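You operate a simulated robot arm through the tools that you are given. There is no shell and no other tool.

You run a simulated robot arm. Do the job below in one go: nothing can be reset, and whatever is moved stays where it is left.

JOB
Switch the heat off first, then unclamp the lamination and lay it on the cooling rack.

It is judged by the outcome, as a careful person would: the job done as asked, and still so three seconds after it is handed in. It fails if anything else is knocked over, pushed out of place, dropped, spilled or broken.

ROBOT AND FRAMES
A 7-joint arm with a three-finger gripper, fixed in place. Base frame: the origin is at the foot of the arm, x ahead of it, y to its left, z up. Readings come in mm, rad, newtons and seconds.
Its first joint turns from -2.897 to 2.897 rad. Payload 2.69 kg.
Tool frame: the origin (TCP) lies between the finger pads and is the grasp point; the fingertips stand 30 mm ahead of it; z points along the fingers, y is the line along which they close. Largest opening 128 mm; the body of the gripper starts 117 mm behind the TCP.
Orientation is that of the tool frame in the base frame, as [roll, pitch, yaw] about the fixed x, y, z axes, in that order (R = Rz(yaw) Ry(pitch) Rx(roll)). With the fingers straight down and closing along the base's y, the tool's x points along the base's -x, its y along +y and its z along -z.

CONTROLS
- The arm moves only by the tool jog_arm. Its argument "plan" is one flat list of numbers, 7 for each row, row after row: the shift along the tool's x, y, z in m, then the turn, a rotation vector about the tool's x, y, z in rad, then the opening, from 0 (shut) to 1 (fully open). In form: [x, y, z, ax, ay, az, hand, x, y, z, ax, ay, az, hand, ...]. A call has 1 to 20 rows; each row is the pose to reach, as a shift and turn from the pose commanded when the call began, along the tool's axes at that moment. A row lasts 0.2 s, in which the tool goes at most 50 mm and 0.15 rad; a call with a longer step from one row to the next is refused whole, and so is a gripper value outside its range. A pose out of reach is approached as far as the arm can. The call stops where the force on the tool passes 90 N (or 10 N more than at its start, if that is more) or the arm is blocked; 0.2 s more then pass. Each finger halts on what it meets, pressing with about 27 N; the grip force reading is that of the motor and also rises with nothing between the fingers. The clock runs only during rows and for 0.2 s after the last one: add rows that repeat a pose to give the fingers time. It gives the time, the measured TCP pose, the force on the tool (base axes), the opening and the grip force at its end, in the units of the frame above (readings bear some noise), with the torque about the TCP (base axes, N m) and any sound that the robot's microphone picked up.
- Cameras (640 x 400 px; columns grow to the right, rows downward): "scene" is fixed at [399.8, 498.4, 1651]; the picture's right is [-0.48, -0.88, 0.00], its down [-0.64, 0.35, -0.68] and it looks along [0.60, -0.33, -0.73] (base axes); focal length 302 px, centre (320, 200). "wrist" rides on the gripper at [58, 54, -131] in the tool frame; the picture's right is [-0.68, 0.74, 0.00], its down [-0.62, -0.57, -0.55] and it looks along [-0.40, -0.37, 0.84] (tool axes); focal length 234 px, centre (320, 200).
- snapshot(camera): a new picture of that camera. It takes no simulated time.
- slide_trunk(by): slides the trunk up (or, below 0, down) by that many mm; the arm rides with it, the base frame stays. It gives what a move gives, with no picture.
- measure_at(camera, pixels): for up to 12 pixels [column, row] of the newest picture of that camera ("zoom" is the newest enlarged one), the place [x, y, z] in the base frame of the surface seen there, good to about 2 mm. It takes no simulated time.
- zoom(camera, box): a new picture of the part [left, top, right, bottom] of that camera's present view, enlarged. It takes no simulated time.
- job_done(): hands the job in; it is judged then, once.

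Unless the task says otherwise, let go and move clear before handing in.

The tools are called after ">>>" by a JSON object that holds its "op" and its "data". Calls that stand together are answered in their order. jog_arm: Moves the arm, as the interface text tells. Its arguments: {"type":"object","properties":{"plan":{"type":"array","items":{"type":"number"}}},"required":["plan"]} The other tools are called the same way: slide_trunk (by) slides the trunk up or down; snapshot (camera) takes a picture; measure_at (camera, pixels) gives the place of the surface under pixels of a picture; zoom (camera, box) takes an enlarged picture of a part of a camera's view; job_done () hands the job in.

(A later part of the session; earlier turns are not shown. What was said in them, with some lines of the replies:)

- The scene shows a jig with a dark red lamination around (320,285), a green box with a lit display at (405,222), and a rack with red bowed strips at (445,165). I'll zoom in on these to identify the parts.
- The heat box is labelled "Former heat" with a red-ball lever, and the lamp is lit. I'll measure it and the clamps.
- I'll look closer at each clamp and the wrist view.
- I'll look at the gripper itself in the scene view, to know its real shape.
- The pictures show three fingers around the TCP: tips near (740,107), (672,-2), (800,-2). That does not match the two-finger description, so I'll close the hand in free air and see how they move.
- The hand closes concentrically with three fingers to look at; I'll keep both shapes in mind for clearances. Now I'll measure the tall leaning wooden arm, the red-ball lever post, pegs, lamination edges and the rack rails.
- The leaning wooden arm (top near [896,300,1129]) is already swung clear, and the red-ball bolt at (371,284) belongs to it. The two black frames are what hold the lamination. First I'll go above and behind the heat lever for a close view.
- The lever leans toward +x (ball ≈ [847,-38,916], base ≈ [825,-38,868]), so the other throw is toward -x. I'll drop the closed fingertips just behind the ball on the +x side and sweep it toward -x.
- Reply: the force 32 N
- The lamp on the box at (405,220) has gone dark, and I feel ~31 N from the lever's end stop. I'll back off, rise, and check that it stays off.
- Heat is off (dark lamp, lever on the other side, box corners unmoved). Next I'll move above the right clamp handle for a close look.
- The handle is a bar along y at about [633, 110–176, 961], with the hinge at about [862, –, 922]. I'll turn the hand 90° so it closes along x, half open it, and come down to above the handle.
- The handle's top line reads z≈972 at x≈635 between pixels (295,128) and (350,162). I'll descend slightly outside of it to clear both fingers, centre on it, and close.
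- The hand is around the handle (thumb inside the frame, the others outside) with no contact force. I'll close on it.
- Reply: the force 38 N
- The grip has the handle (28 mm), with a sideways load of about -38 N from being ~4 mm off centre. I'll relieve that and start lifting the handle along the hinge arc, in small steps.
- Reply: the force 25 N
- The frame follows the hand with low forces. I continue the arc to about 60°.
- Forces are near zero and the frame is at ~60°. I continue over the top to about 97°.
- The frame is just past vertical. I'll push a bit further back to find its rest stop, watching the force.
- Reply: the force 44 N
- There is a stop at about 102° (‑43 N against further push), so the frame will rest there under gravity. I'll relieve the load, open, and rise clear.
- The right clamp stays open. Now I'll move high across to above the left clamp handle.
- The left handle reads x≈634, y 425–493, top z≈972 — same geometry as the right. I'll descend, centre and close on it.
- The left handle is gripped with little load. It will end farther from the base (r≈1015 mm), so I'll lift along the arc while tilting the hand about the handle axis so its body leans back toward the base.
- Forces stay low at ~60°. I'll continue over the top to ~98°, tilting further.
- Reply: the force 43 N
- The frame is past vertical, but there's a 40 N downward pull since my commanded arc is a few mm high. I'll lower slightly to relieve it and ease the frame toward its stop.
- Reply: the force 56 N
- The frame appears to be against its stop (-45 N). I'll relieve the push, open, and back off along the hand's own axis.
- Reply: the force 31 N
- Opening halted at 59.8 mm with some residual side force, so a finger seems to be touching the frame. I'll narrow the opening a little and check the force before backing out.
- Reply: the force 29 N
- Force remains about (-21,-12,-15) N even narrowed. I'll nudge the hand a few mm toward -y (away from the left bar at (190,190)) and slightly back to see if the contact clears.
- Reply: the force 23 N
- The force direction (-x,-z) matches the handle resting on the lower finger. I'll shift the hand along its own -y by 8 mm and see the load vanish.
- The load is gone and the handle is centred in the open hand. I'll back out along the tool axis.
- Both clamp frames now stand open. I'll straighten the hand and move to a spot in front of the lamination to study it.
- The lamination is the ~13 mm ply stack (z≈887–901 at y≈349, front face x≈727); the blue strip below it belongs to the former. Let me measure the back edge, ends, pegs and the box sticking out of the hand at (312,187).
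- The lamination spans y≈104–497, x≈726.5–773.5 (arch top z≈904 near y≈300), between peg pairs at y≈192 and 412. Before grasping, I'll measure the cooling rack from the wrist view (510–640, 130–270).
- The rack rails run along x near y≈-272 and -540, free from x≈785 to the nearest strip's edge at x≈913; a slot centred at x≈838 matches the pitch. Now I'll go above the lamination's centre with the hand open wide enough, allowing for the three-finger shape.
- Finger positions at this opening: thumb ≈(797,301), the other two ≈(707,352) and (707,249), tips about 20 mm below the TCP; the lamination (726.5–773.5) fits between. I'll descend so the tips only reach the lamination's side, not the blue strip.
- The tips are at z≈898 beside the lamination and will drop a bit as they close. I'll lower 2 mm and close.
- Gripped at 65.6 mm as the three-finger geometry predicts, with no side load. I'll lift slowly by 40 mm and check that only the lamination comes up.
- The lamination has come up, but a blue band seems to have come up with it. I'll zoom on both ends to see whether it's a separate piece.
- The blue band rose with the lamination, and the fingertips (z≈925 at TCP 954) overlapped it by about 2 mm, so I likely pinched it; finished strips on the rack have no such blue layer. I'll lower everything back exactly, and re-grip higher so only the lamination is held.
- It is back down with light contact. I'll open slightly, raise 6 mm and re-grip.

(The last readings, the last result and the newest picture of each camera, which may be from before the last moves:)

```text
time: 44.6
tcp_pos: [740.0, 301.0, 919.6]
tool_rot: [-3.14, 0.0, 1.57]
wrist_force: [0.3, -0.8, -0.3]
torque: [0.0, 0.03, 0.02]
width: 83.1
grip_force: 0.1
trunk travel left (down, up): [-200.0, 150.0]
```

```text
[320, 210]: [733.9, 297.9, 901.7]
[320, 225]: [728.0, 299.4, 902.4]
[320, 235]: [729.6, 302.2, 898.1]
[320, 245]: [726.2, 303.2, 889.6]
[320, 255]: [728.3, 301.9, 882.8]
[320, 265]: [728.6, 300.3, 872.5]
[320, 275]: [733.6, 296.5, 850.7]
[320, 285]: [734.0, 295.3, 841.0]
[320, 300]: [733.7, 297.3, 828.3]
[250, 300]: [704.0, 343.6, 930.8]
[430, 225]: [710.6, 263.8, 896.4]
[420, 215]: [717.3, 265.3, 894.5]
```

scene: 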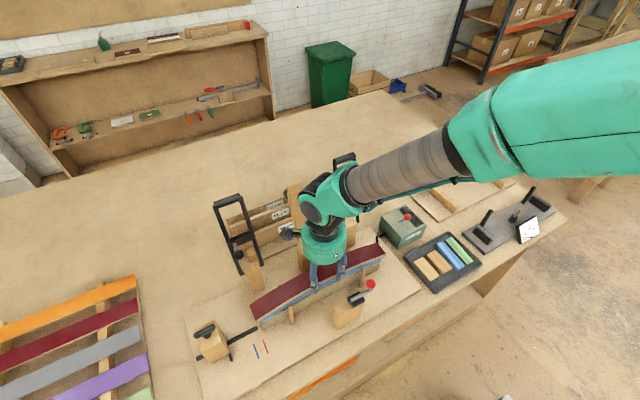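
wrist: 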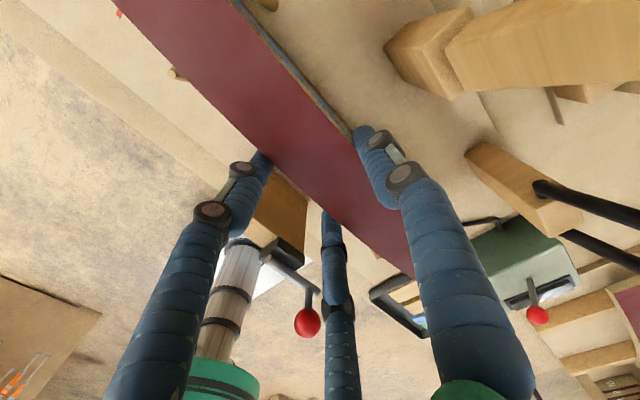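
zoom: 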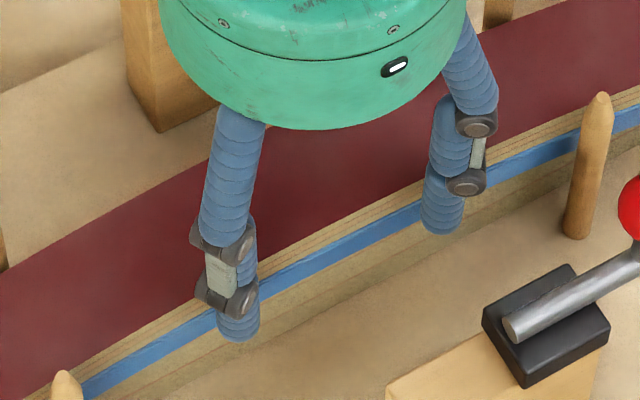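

The tips are now at z≈894, above the blue band's top (≈888). I'll close at this height and lift again.

>>> {"op": "jog_arm", "data": {"plan": [0, 0, 0, 0, 0, 0, 0.5, 0, 0, 0, 0, 0, 0, 0.3, 0, 0, 0, 0, 0, 0, 0.0, 0, 0, 0, 0, 0, 0, 0.0, 0, 0, -0.003, 0, 0, 0, 0, 0, 0, -0.01, 0, 0, 0, 0, 0, 0, -0.02, 0, 0, 0, 0, 0, 0, -0.03, 0, 0, 0, 0, 0, 0, -0.04, 0, 0, 0, 0]}}

>>> {"op": "zoom", "data": {"camera": "scene", "box": [230, 190, 400, 340]}}

>>> {"op": "zoom", "data": {"camera": "scene", "box": [340, 225, 400, 285]}}

>>> {"op": "zoom", "data": {"camera": "scene", "box": [245, 280, 310, 335]}}

```text
time: 46.6
tcp_pos: [741.0, 301.7, 961.2]
tool_rot: [3.14, 0.001, 1.572]
wrist_force: [-0.5, -0.2, -1.4]
torque: [0.0, 0.02, 0.0]
width: 65.3
grip_force: 27.4
trunk travel left (down, up): [-200.0, 150.0]
```

```text
2.67 times, centred on (315, 265) of scene
```

zoom: 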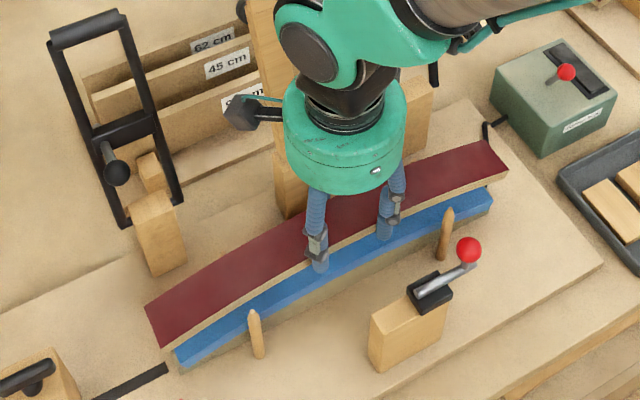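

```text
6.67 times, centred on (370, 255) of scene
```

zoom: 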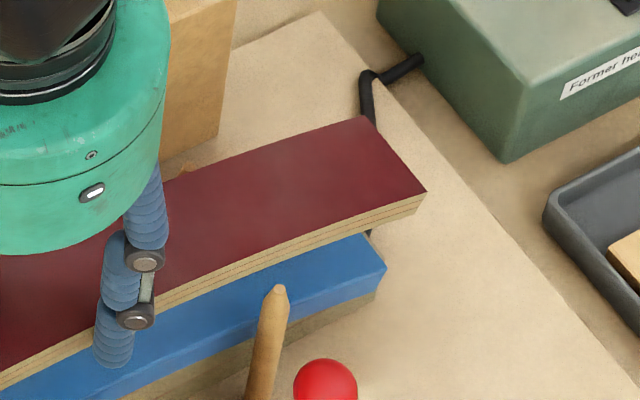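

```text
7.27 times, centred on (278, 308) of scene
```

zoom: 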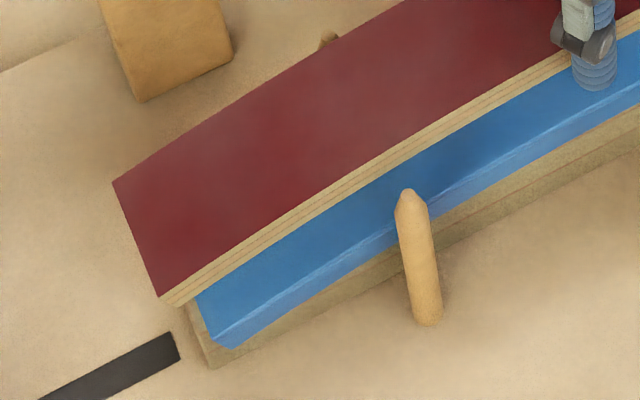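

Now the blue cap stayed on the former and only the lamination is lifted. I'll verify the cap's position against the readings taken before (front face x≈727).

>>> {"op": "measure_at", "data": {"camera": "zoom", "pixels": [[205, 310], [230, 342], [240, 335], [300, 310], [350, 280], [300, 290], [500, 200], [560, 165], [215, 355], [212, 366], [330, 250], [450, 190]]}}

>>> {"op": "zoom", "data": {"camera": "scene", "box": [340, 225, 400, 285]}}

>>> {"op": "measure_at", "data": {"camera": "zoom", "pixels": [[380, 275], [375, 300], [384, 265], [360, 245], [300, 310], [200, 350], [300, 270], [375, 290], [420, 200], [425, 192]]}}

```text
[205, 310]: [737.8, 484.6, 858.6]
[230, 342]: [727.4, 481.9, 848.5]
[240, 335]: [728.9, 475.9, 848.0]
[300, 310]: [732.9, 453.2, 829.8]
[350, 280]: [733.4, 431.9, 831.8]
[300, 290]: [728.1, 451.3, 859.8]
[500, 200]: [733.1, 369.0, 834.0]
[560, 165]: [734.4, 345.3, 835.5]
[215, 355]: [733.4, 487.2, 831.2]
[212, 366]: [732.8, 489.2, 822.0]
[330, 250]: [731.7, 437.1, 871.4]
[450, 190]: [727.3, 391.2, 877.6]
```

```text
6.67 times, centred on (370, 255) of scene
```

zoom: 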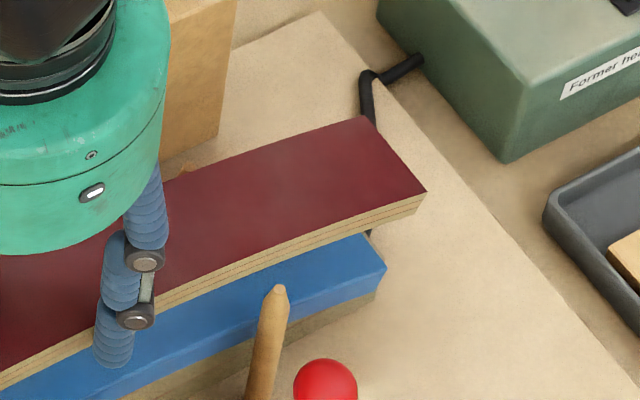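

```text
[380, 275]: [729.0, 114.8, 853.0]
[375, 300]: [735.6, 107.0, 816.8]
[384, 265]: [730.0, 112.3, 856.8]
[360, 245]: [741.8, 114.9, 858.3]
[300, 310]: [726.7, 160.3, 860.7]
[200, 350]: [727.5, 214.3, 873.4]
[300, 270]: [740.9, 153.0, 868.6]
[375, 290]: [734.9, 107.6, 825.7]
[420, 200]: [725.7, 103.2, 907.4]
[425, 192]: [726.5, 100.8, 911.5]
```

The cap sits as before (front x≈727, y≈112–484). Now I'll lift the lamination to clear everything, then draw back toward x≈640 before crossing.

>>> {"op": "jog_arm", "data": {"plan": [0, 0, -0.02, 0, 0, 0, 0, 0, 0, -0.045, 0, 0, 0, 0, 0, 0, -0.075, 0, 0, 0, 0, 0, 0, -0.105, 0, 0, 0, 0, 0, 0, -0.13, 0, 0, 0, 0, 0, -0.005, -0.145, 0, 0, 0, 0, 0, -0.02, -0.15, 0, 0, 0, 0, 0, -0.045, -0.15, 0, 0, 0, 0, 0, -0.07, -0.15, 0, 0, 0, 0, 0, -0.09, -0.15, 0, 0, 0, 0, 0, -0.1, -0.15, 0, 0, 0, 0]}}

>>> {"op": "snapshot", "data": {"camera": "scene"}}

>>> {"op": "snapshot", "data": {"camera": "wrist"}}

```text
time: 49.0
tcp_pos: [640.4, 300.3, 1110.5]
tool_rot: [3.14, -0.001, 1.57]
wrist_force: [-0.1, 0.3, -1.3]
torque: [0.0, -0.04, 0.02]
width: 65.1
grip_force: 27.1
trunk travel left (down, up): [-200.0, 150.0]
```

```text
taken
```

scene: 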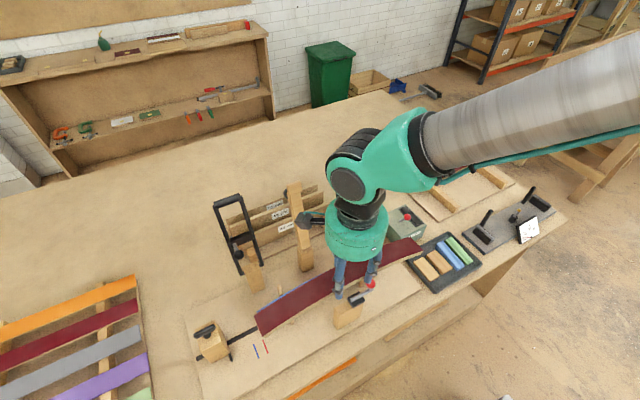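

```text
taken
```

wrist: 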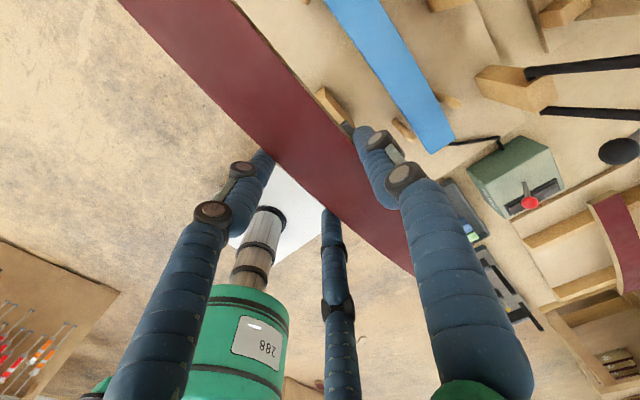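

The lamination hangs level with a steady 65 mm grip. I'll carry it sideways toward the rack at this height.

>>> {"op": "jog_arm", "data": {"plan": [-0.015, 0, 0, 0, 0, 0, 0, -0.045, 0, 0, 0, 0, 0, 0, -0.08, 0, 0, 0, 0, 0, 0, -0.115, 0, 0, 0, 0, 0, 0, -0.15, 0, 0, 0, 0, 0, 0, -0.185, 0, 0, 0, 0, 0, 0, -0.22, 0, 0, 0, 0, 0, 0, -0.255, 0, 0, 0, 0, 0, 0, -0.29, 0, 0, 0, 0, 0, 0, -0.325, 0, 0, 0, 0, 0, 0, -0.35, 0, 0, 0, 0, 0, 0, -0.36, 0, 0, 0, 0, 0, 0]}}

>>> {"op": "snapshot", "data": {"camera": "scene"}}

```text
time: 51.6
tcp_pos: [640.0, -58.9, 1110.7]
tool_rot: [-3.14, 0.0, 1.571]
wrist_force: [0.3, 0.0, -0.8]
torque: [0.0, 0.03, 0.01]
width: 64.8
grip_force: 26.9
trunk travel left (down, up): [-200.0, 150.0]
```

```text
taken
```

scene: 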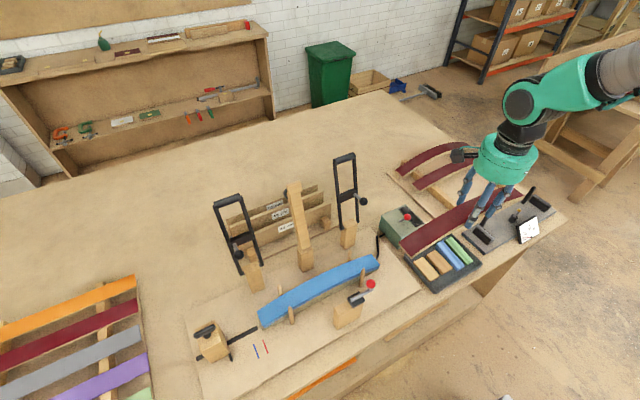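

All is well; both clamps and the blue cap are in place. I continue to y≈-404.

>>> {"op": "jog_arm", "data": {"plan": [-0.015, 0, 0, 0, 0, 0, 0, -0.045, 0, 0, 0, 0, 0, 0, -0.08, 0, 0, 0, 0, 0, 0, -0.115, 0, 0, 0, 0, 0, 0, -0.15, 0, 0, 0, 0, 0, 0, -0.185, 0, 0, 0, 0, 0, 0, -0.22, 0, 0, 0, 0, 0, 0, -0.255, 0, 0, 0, 0, 0, 0, -0.29, 0, 0, 0, 0, 0, 0, -0.32, 0, 0, 0, 0, 0, 0, -0.34, 0, 0, 0, 0, 0, 0, -0.345, 0, 0, 0, 0, 0, 0]}}

>>> {"op": "snapshot", "data": {"camera": "scene"}}

>>> {"op": "snapshot", "data": {"camera": "wrist"}}

```text
time: 54.2
tcp_pos: [639.4, -403.0, 1110.7]
tool_rot: [-3.141, 0.0, 1.57]
wrist_force: [0.0, 0.0, -1.4]
torque: [0.03, 0.01, -0.01]
width: 65.3
grip_force: 27.0
trunk travel left (down, up): [-200.0, 150.0]
```

```text
taken
```

scene: 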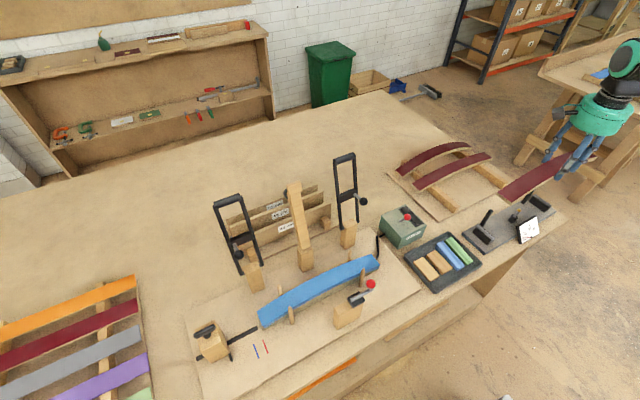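

```text
taken
```

wrist: 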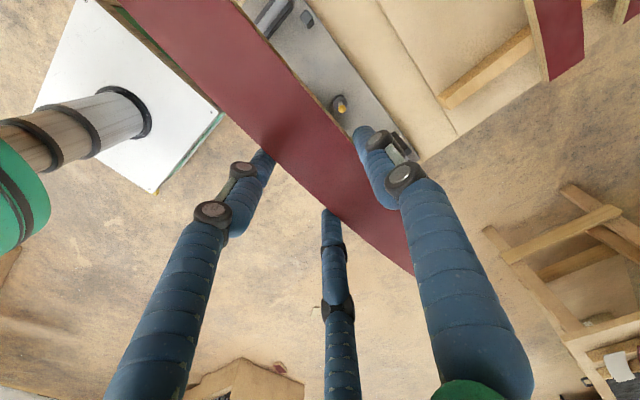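

The rack is now unobstructed in the scene view; I'll measure the rails and neighbouring strip precisely.

>>> {"op": "zoom", "data": {"camera": "scene", "box": [380, 135, 520, 225]}}

>>> {"op": "measure_at", "data": {"camera": "zoom", "pixels": [[255, 255], [290, 285], [330, 325], [345, 335], [480, 190], [520, 220], [550, 240], [250, 240], [200, 225], [165, 210], [320, 180], [480, 115]]}}

>>> {"op": "measure_at", "data": {"camera": "zoom", "pixels": [[340, 190], [345, 200], [350, 210], [420, 165], [240, 290], [330, 350], [400, 260], [460, 250], [180, 240], [505, 100], [300, 300], [400, 150]]}}

```text
4.44 times, centred on (450, 180) of scene
```

zoom: 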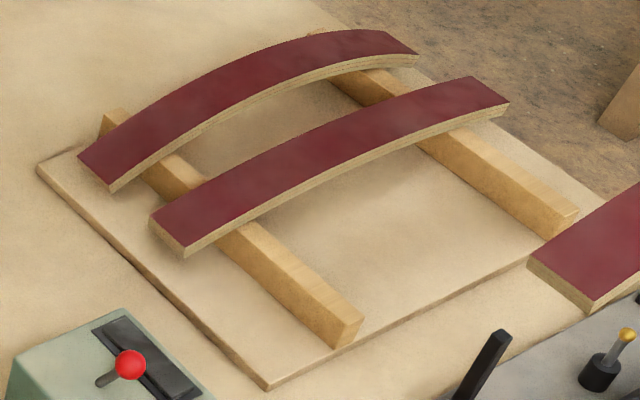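

```text
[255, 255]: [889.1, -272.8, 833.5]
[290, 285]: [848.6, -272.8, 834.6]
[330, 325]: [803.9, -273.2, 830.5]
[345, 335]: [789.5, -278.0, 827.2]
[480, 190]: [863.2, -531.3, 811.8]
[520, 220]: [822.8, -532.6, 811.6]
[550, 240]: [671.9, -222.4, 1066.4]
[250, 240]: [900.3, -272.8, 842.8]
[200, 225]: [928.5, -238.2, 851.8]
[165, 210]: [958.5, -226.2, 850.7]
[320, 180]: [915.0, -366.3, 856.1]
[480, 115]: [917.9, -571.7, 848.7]
```

```text
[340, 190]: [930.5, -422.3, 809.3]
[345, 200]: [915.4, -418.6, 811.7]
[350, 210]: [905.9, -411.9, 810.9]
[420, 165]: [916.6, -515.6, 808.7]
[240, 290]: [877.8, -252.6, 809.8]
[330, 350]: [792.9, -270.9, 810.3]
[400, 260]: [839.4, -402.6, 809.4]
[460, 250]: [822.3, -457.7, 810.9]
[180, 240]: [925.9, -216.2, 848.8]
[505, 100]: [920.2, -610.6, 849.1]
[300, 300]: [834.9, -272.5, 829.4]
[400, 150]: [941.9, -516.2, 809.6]
```

Rails: left face at y≈-273 and -531, tops z≈843, near ends x≈789; the neighbouring strip's front face is x≈915. I'll bring the lamination over the free slot (lamination centre x≈838, y≈-414).

>>> {"op": "jog_arm", "data": {"plan": [-0.001, 0.012, 0.007, 0, 0, 0, 0, -0.002, 0.04, 0.023, 0, 0, 0, 0, -0.004, 0.07, 0.041, 0, 0, 0, 0, -0.005, 0.1, 0.059, 0, 0, 0, 0, -0.006, 0.13, 0.076, 0, 0, 0, 0, -0.007, 0.16, 0.094, 0, 0, 0, 0, -0.008, 0.18, 0.105, 0, 0, 0, 0, -0.008, 0.188, 0.11, 0, 0, 0, 0, -0.008, 0.188, 0.11, 0, 0, 0, 0]}}

>>> {"op": "snapshot", "data": {"camera": "scene"}}

>>> {"op": "zoom", "data": {"camera": "scene", "box": [380, 90, 560, 230]}}

>>> {"op": "snapshot", "data": {"camera": "wrist"}}

```text
time: 56.2
tcp_pos: [828.7, -413.1, 1000.9]
tool_rot: [3.141, 0.0, 1.57]
wrist_force: [0.6, 0.1, -0.8]
torque: [-0.01, 0.05, -0.02]
width: 65.1
grip_force: 26.7
trunk travel left (down, up): [-200.0, 150.0]
```

```text
taken
```

scene: 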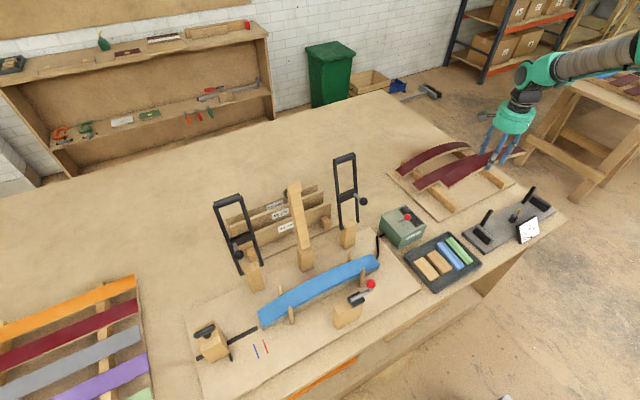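

```text
2.86 times, centred on (470, 160) of scene
```

zoom: 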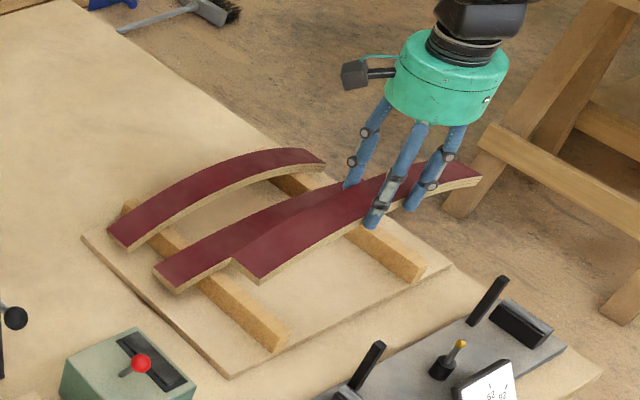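

```text
taken
```

wrist: 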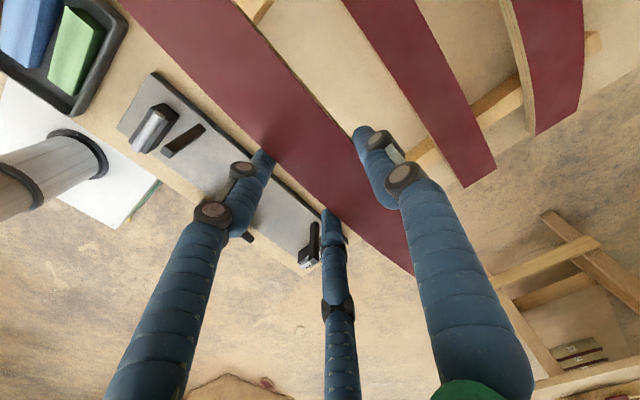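

>>> {"op": "measure_at", "data": {"camera": "wrist", "pixels": [[310, 130], [260, 100], [330, 135], [355, 215], [400, 260], [410, 272], [150, 10], [440, 110], [480, 175], [430, 130]]}}

>>> {"op": "zoom", "data": {"camera": "scene", "box": [430, 140, 520, 210]}}

>>> {"op": "measure_at", "data": {"camera": "zoom", "pixels": [[95, 240], [120, 262], [140, 270], [140, 280], [560, 80], [555, 95], [330, 200], [340, 130]]}}

```text
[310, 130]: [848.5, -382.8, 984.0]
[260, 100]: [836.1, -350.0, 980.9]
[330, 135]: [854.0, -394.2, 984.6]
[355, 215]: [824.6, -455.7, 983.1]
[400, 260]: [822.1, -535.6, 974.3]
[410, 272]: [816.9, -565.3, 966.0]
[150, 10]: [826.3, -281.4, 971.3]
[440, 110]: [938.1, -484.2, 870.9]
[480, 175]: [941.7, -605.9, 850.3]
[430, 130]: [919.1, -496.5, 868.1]
```

```text
5.71 times, centred on (475, 175) of scene
```

zoom: 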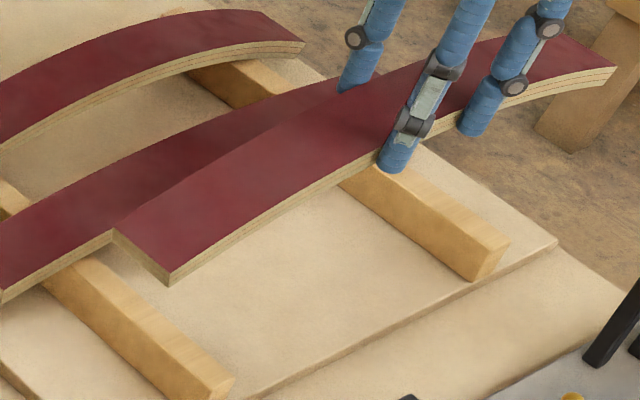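

```text
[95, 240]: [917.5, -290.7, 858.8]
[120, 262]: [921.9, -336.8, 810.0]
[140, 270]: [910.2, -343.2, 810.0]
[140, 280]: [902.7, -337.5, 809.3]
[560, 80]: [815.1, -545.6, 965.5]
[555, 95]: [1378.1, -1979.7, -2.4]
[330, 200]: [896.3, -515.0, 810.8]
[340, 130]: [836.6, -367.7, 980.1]
```

The lamination lines up with the rack and its neighbours (ends ≈ -217 and -613). I'll descend to just above the rails.

>>> {"op": "jog_arm", "data": {"plan": [0, 0, 0.015, 0, 0, 0, 0, 0, 0, 0.04, 0, 0, 0, 0, 0, 0, 0.065, 0, 0, 0, 0, 0, 0, 0.085, 0, 0, 0, 0, 0, 0, 0.098, 0, 0, 0, 0, 0, 0, 0.103, 0, 0, 0, 0]}}

>>> {"op": "zoom", "data": {"camera": "scene", "box": [390, 120, 530, 220]}}

>>> {"op": "snapshot", "data": {"camera": "wrist"}}

```text
time: 57.6
tcp_pos: [828.8, -410.0, 896.4]
tool_rot: [-3.141, 0.0, 1.57]
wrist_force: [-0.4, -0.5, -1.3]
torque: [0.0, -0.02, 0.0]
width: 65.3
grip_force: 26.9
trunk travel left (down, up): [-200.0, 150.0]
```

```text
4.00 times, centred on (460, 170) of scene
```

zoom: 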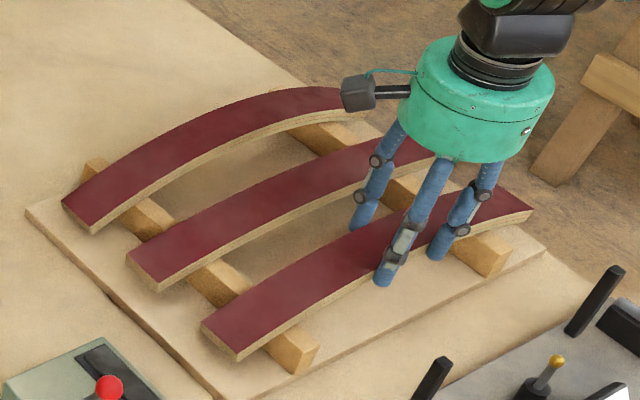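

```text
taken
```

wrist: 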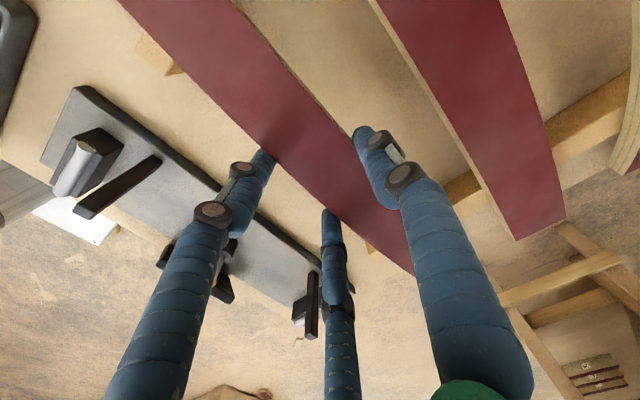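

Just above the rails, still no contact. I'll ease down in small steps and watch for upward force.

>>> {"op": "jog_arm", "data": {"plan": [0, 0, 0.002, 0, 0, 0, 0, 0, 0, 0.004, 0, 0, 0, 0, 0, 0, 0.006, 0, 0, 0, 0, 0, 0, 0.008, 0, 0, 0, 0]}}

```text
time: 58.6
tcp_pos: [830.3, -411.1, 893.0]
tool_rot: [3.141, 0.001, 1.572]
wrist_force: [-6.2, 4.8, 17.9]
torque: [0.87, -0.14, 0.37]
width: 65.2
grip_force: 27.3
trunk travel left (down, up): [-200.0, 150.0]
```

Both rails are carrying the lamination (≈18 N up). I'll ease off the preload and open the fingers gently.

>>> {"op": "jog_arm", "data": {"plan": [0, 0, -0.0025, 0, 0, 0, 0, 0, 0, -0.0025, 0, 0, 0, 0.48, 0, 0, -0.0025, 0, 0, 0, 0.54, 0, 0, -0.0025, 0, 0, 0, 0.6, 0, 0, -0.0025, 0, 0, 0, 0.66, 0, 0, -0.0025, 0, 0, 0, 0.66]}}

>>> {"op": "zoom", "data": {"camera": "scene", "box": [390, 120, 530, 220]}}

>>> {"op": "snapshot", "data": {"camera": "wrist"}}

```text
time: 60.0
tcp_pos: [829.7, -411.8, 891.9]
tool_rot: [-3.142, 0.0, 1.572]
wrist_force: [0.0, 0.8, 0.5]
torque: [0.0, 0.0, -0.04]
width: 84.6
grip_force: 0.1
trunk travel left (down, up): [-200.0, 150.0]
```

```text
4.00 times, centred on (460, 170) of scene
```

zoom: 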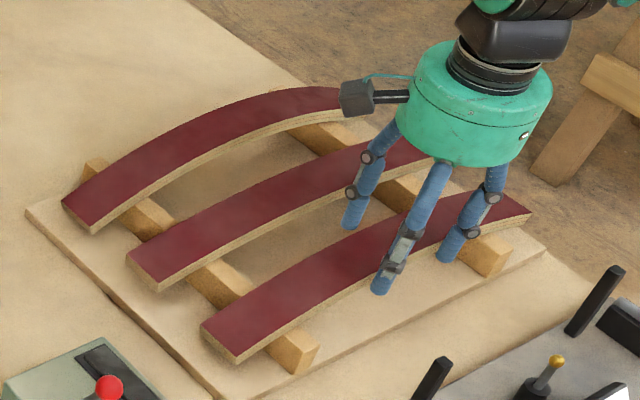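

```text
taken
```

wrist: 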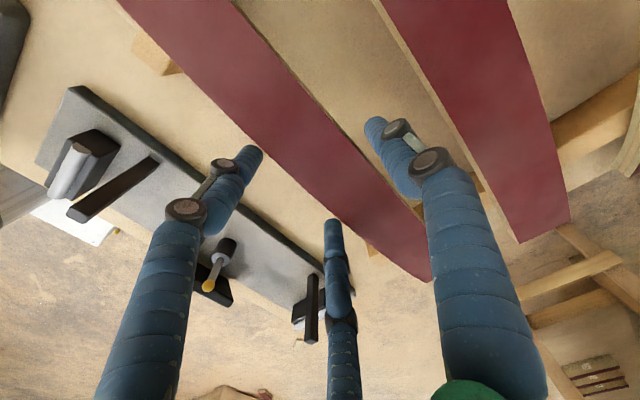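

The fingers are open and clear, with the lamination resting on the rails. I'll rise straight up and then draw back.

>>> {"op": "jog_arm", "data": {"plan": [0, 0, -0.01, 0, 0, 0, 0.66, 0, 0, -0.03, 0, 0, 0, 0.66, 0, 0, -0.06, 0, 0, 0, 0.66, 0, 0, -0.1, 0, 0, 0, 0.66, 0, 0, -0.14, 0, 0, 0, 0.66, 0, 0, -0.18, 0, 0, 0, 0.66, 0, -0.03, -0.22, 0, 0, 0, 0.66, 0, -0.07, -0.24, 0, 0, 0, 0.66, 0, -0.11, -0.25, 0, 0, 0, 0.66, 0, -0.15, -0.25, 0, 0, 0, 0.66, 0, -0.19, -0.25, 0, 0, 0, 0.66]}}

>>> {"op": "snapshot", "data": {"camera": "scene"}}

>>> {"op": "zoom", "data": {"camera": "scene", "box": [380, 130, 530, 230]}}

>>> {"op": "zoom", "data": {"camera": "scene", "box": [180, 140, 440, 360]}}

```text
time: 62.4
tcp_pos: [637.6, -411.9, 1143.3]
tool_rot: [-3.141, 0.001, 1.569]
wrist_force: [0.3, 0.1, -0.9]
torque: [-0.05, 0.02, 0.01]
width: 84.5
grip_force: 0.0
trunk travel left (down, up): [-200.0, 150.0]
```

```text
taken
```

scene: 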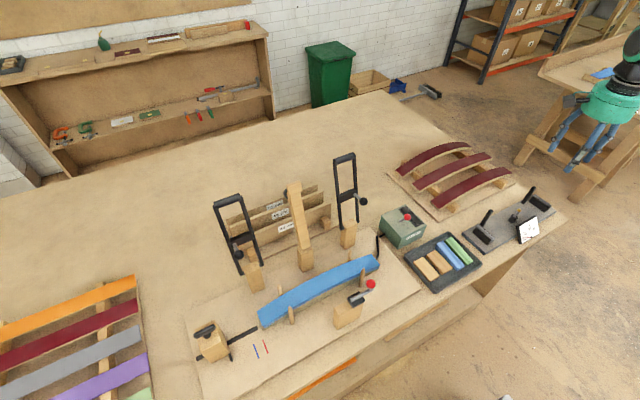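

```text
4.00 times, centred on (455, 180) of scene
```

zoom: 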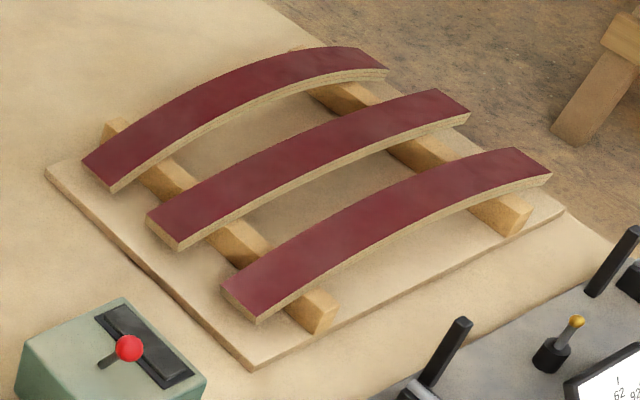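

```text
1.82 times, centred on (310, 250) of scene
```

zoom: 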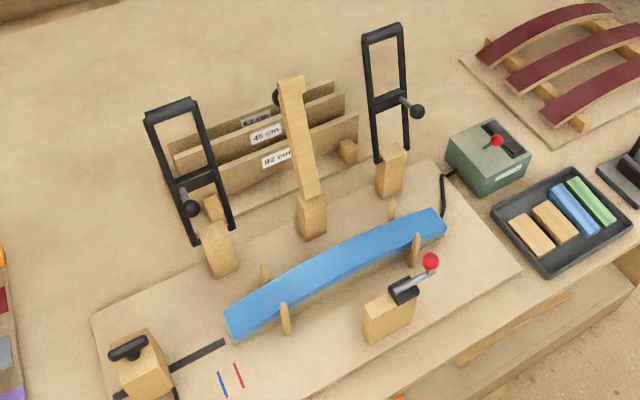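

The lamination lies on both rails beside the others, the heat lamp is dark, both clamps stand open. A last check of seating: the lamination on the rack and the blue cap on the former.

>>> {"op": "measure_at", "data": {"camera": "scene", "pixels": [[443, 199], [460, 190], [475, 182], [490, 175], [505, 171], [265, 312], [290, 297], [320, 283], [350, 271], [375, 263]]}}

>>> {"op": "zoom", "data": {"camera": "scene", "box": [240, 245, 400, 345]}}

>>> {"op": "zoom", "data": {"camera": "scene", "box": [420, 155, 520, 220]}}

```text
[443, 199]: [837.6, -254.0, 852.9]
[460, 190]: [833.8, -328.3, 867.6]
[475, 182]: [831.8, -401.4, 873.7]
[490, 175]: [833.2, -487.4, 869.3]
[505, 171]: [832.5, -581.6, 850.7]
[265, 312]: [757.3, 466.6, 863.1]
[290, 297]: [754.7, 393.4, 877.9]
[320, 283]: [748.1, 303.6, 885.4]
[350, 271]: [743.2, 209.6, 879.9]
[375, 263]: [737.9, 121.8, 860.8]
```

```text
4.00 times, centred on (320, 295) of scene
```

zoom: 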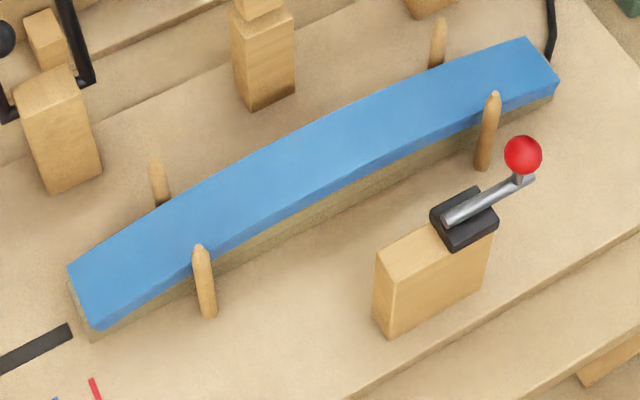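

```text
6.15 times, centred on (470, 188) of scene
```

zoom: 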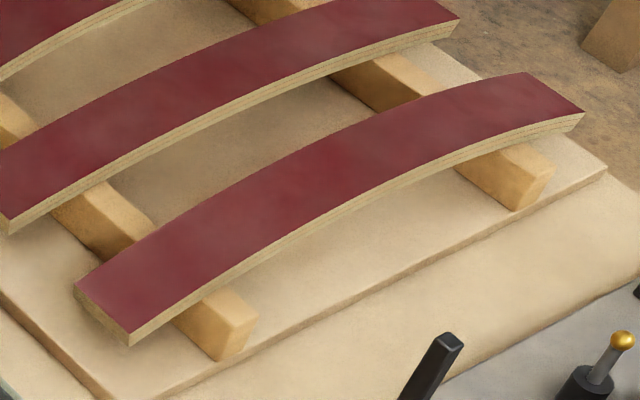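

The readings confirm the final state, so I'm handing in:
- **Lamination:** it lies level on both rails, with its top at z≈853 and 851 near the ends and 874 at the middle.
- **Blue cap:** it sits evenly on the former, at z≈863 and 861 near the ends. It was lifted about 40 mm on my first grip, and I set it back down where it was.
- **Heat and clamps:** the heat is off and both clamps stand open.
- **Hand:** it is clear of everything.

>>> {"op": "job_done", "data": {}}

```text
The job is handed in.
```

I switched the heat off first, opened both clamps, and laid the lamination on the cooling rack. The job is handed in, but I haven't been told how it was judged.

- **Heat:** the "Former heat" lever is thrown over and its lamp went dark before I touched the clamps.
- **Clamps:** both black frames are swung back past upright and rest on their stops.
- **Lamination:** it lies across both rails in the free slot, lined up with the two strips already there.
- **Blue cap on the former:** my first grip pinched it along with the lamination and lifted it about 40 mm. I lowered both and gripped again higher up. The cap measured back in its original place, within the camera's accuracy.

The hand works as a three-finger gripper, not the two-finger one described. I planned the lamination grip around that.
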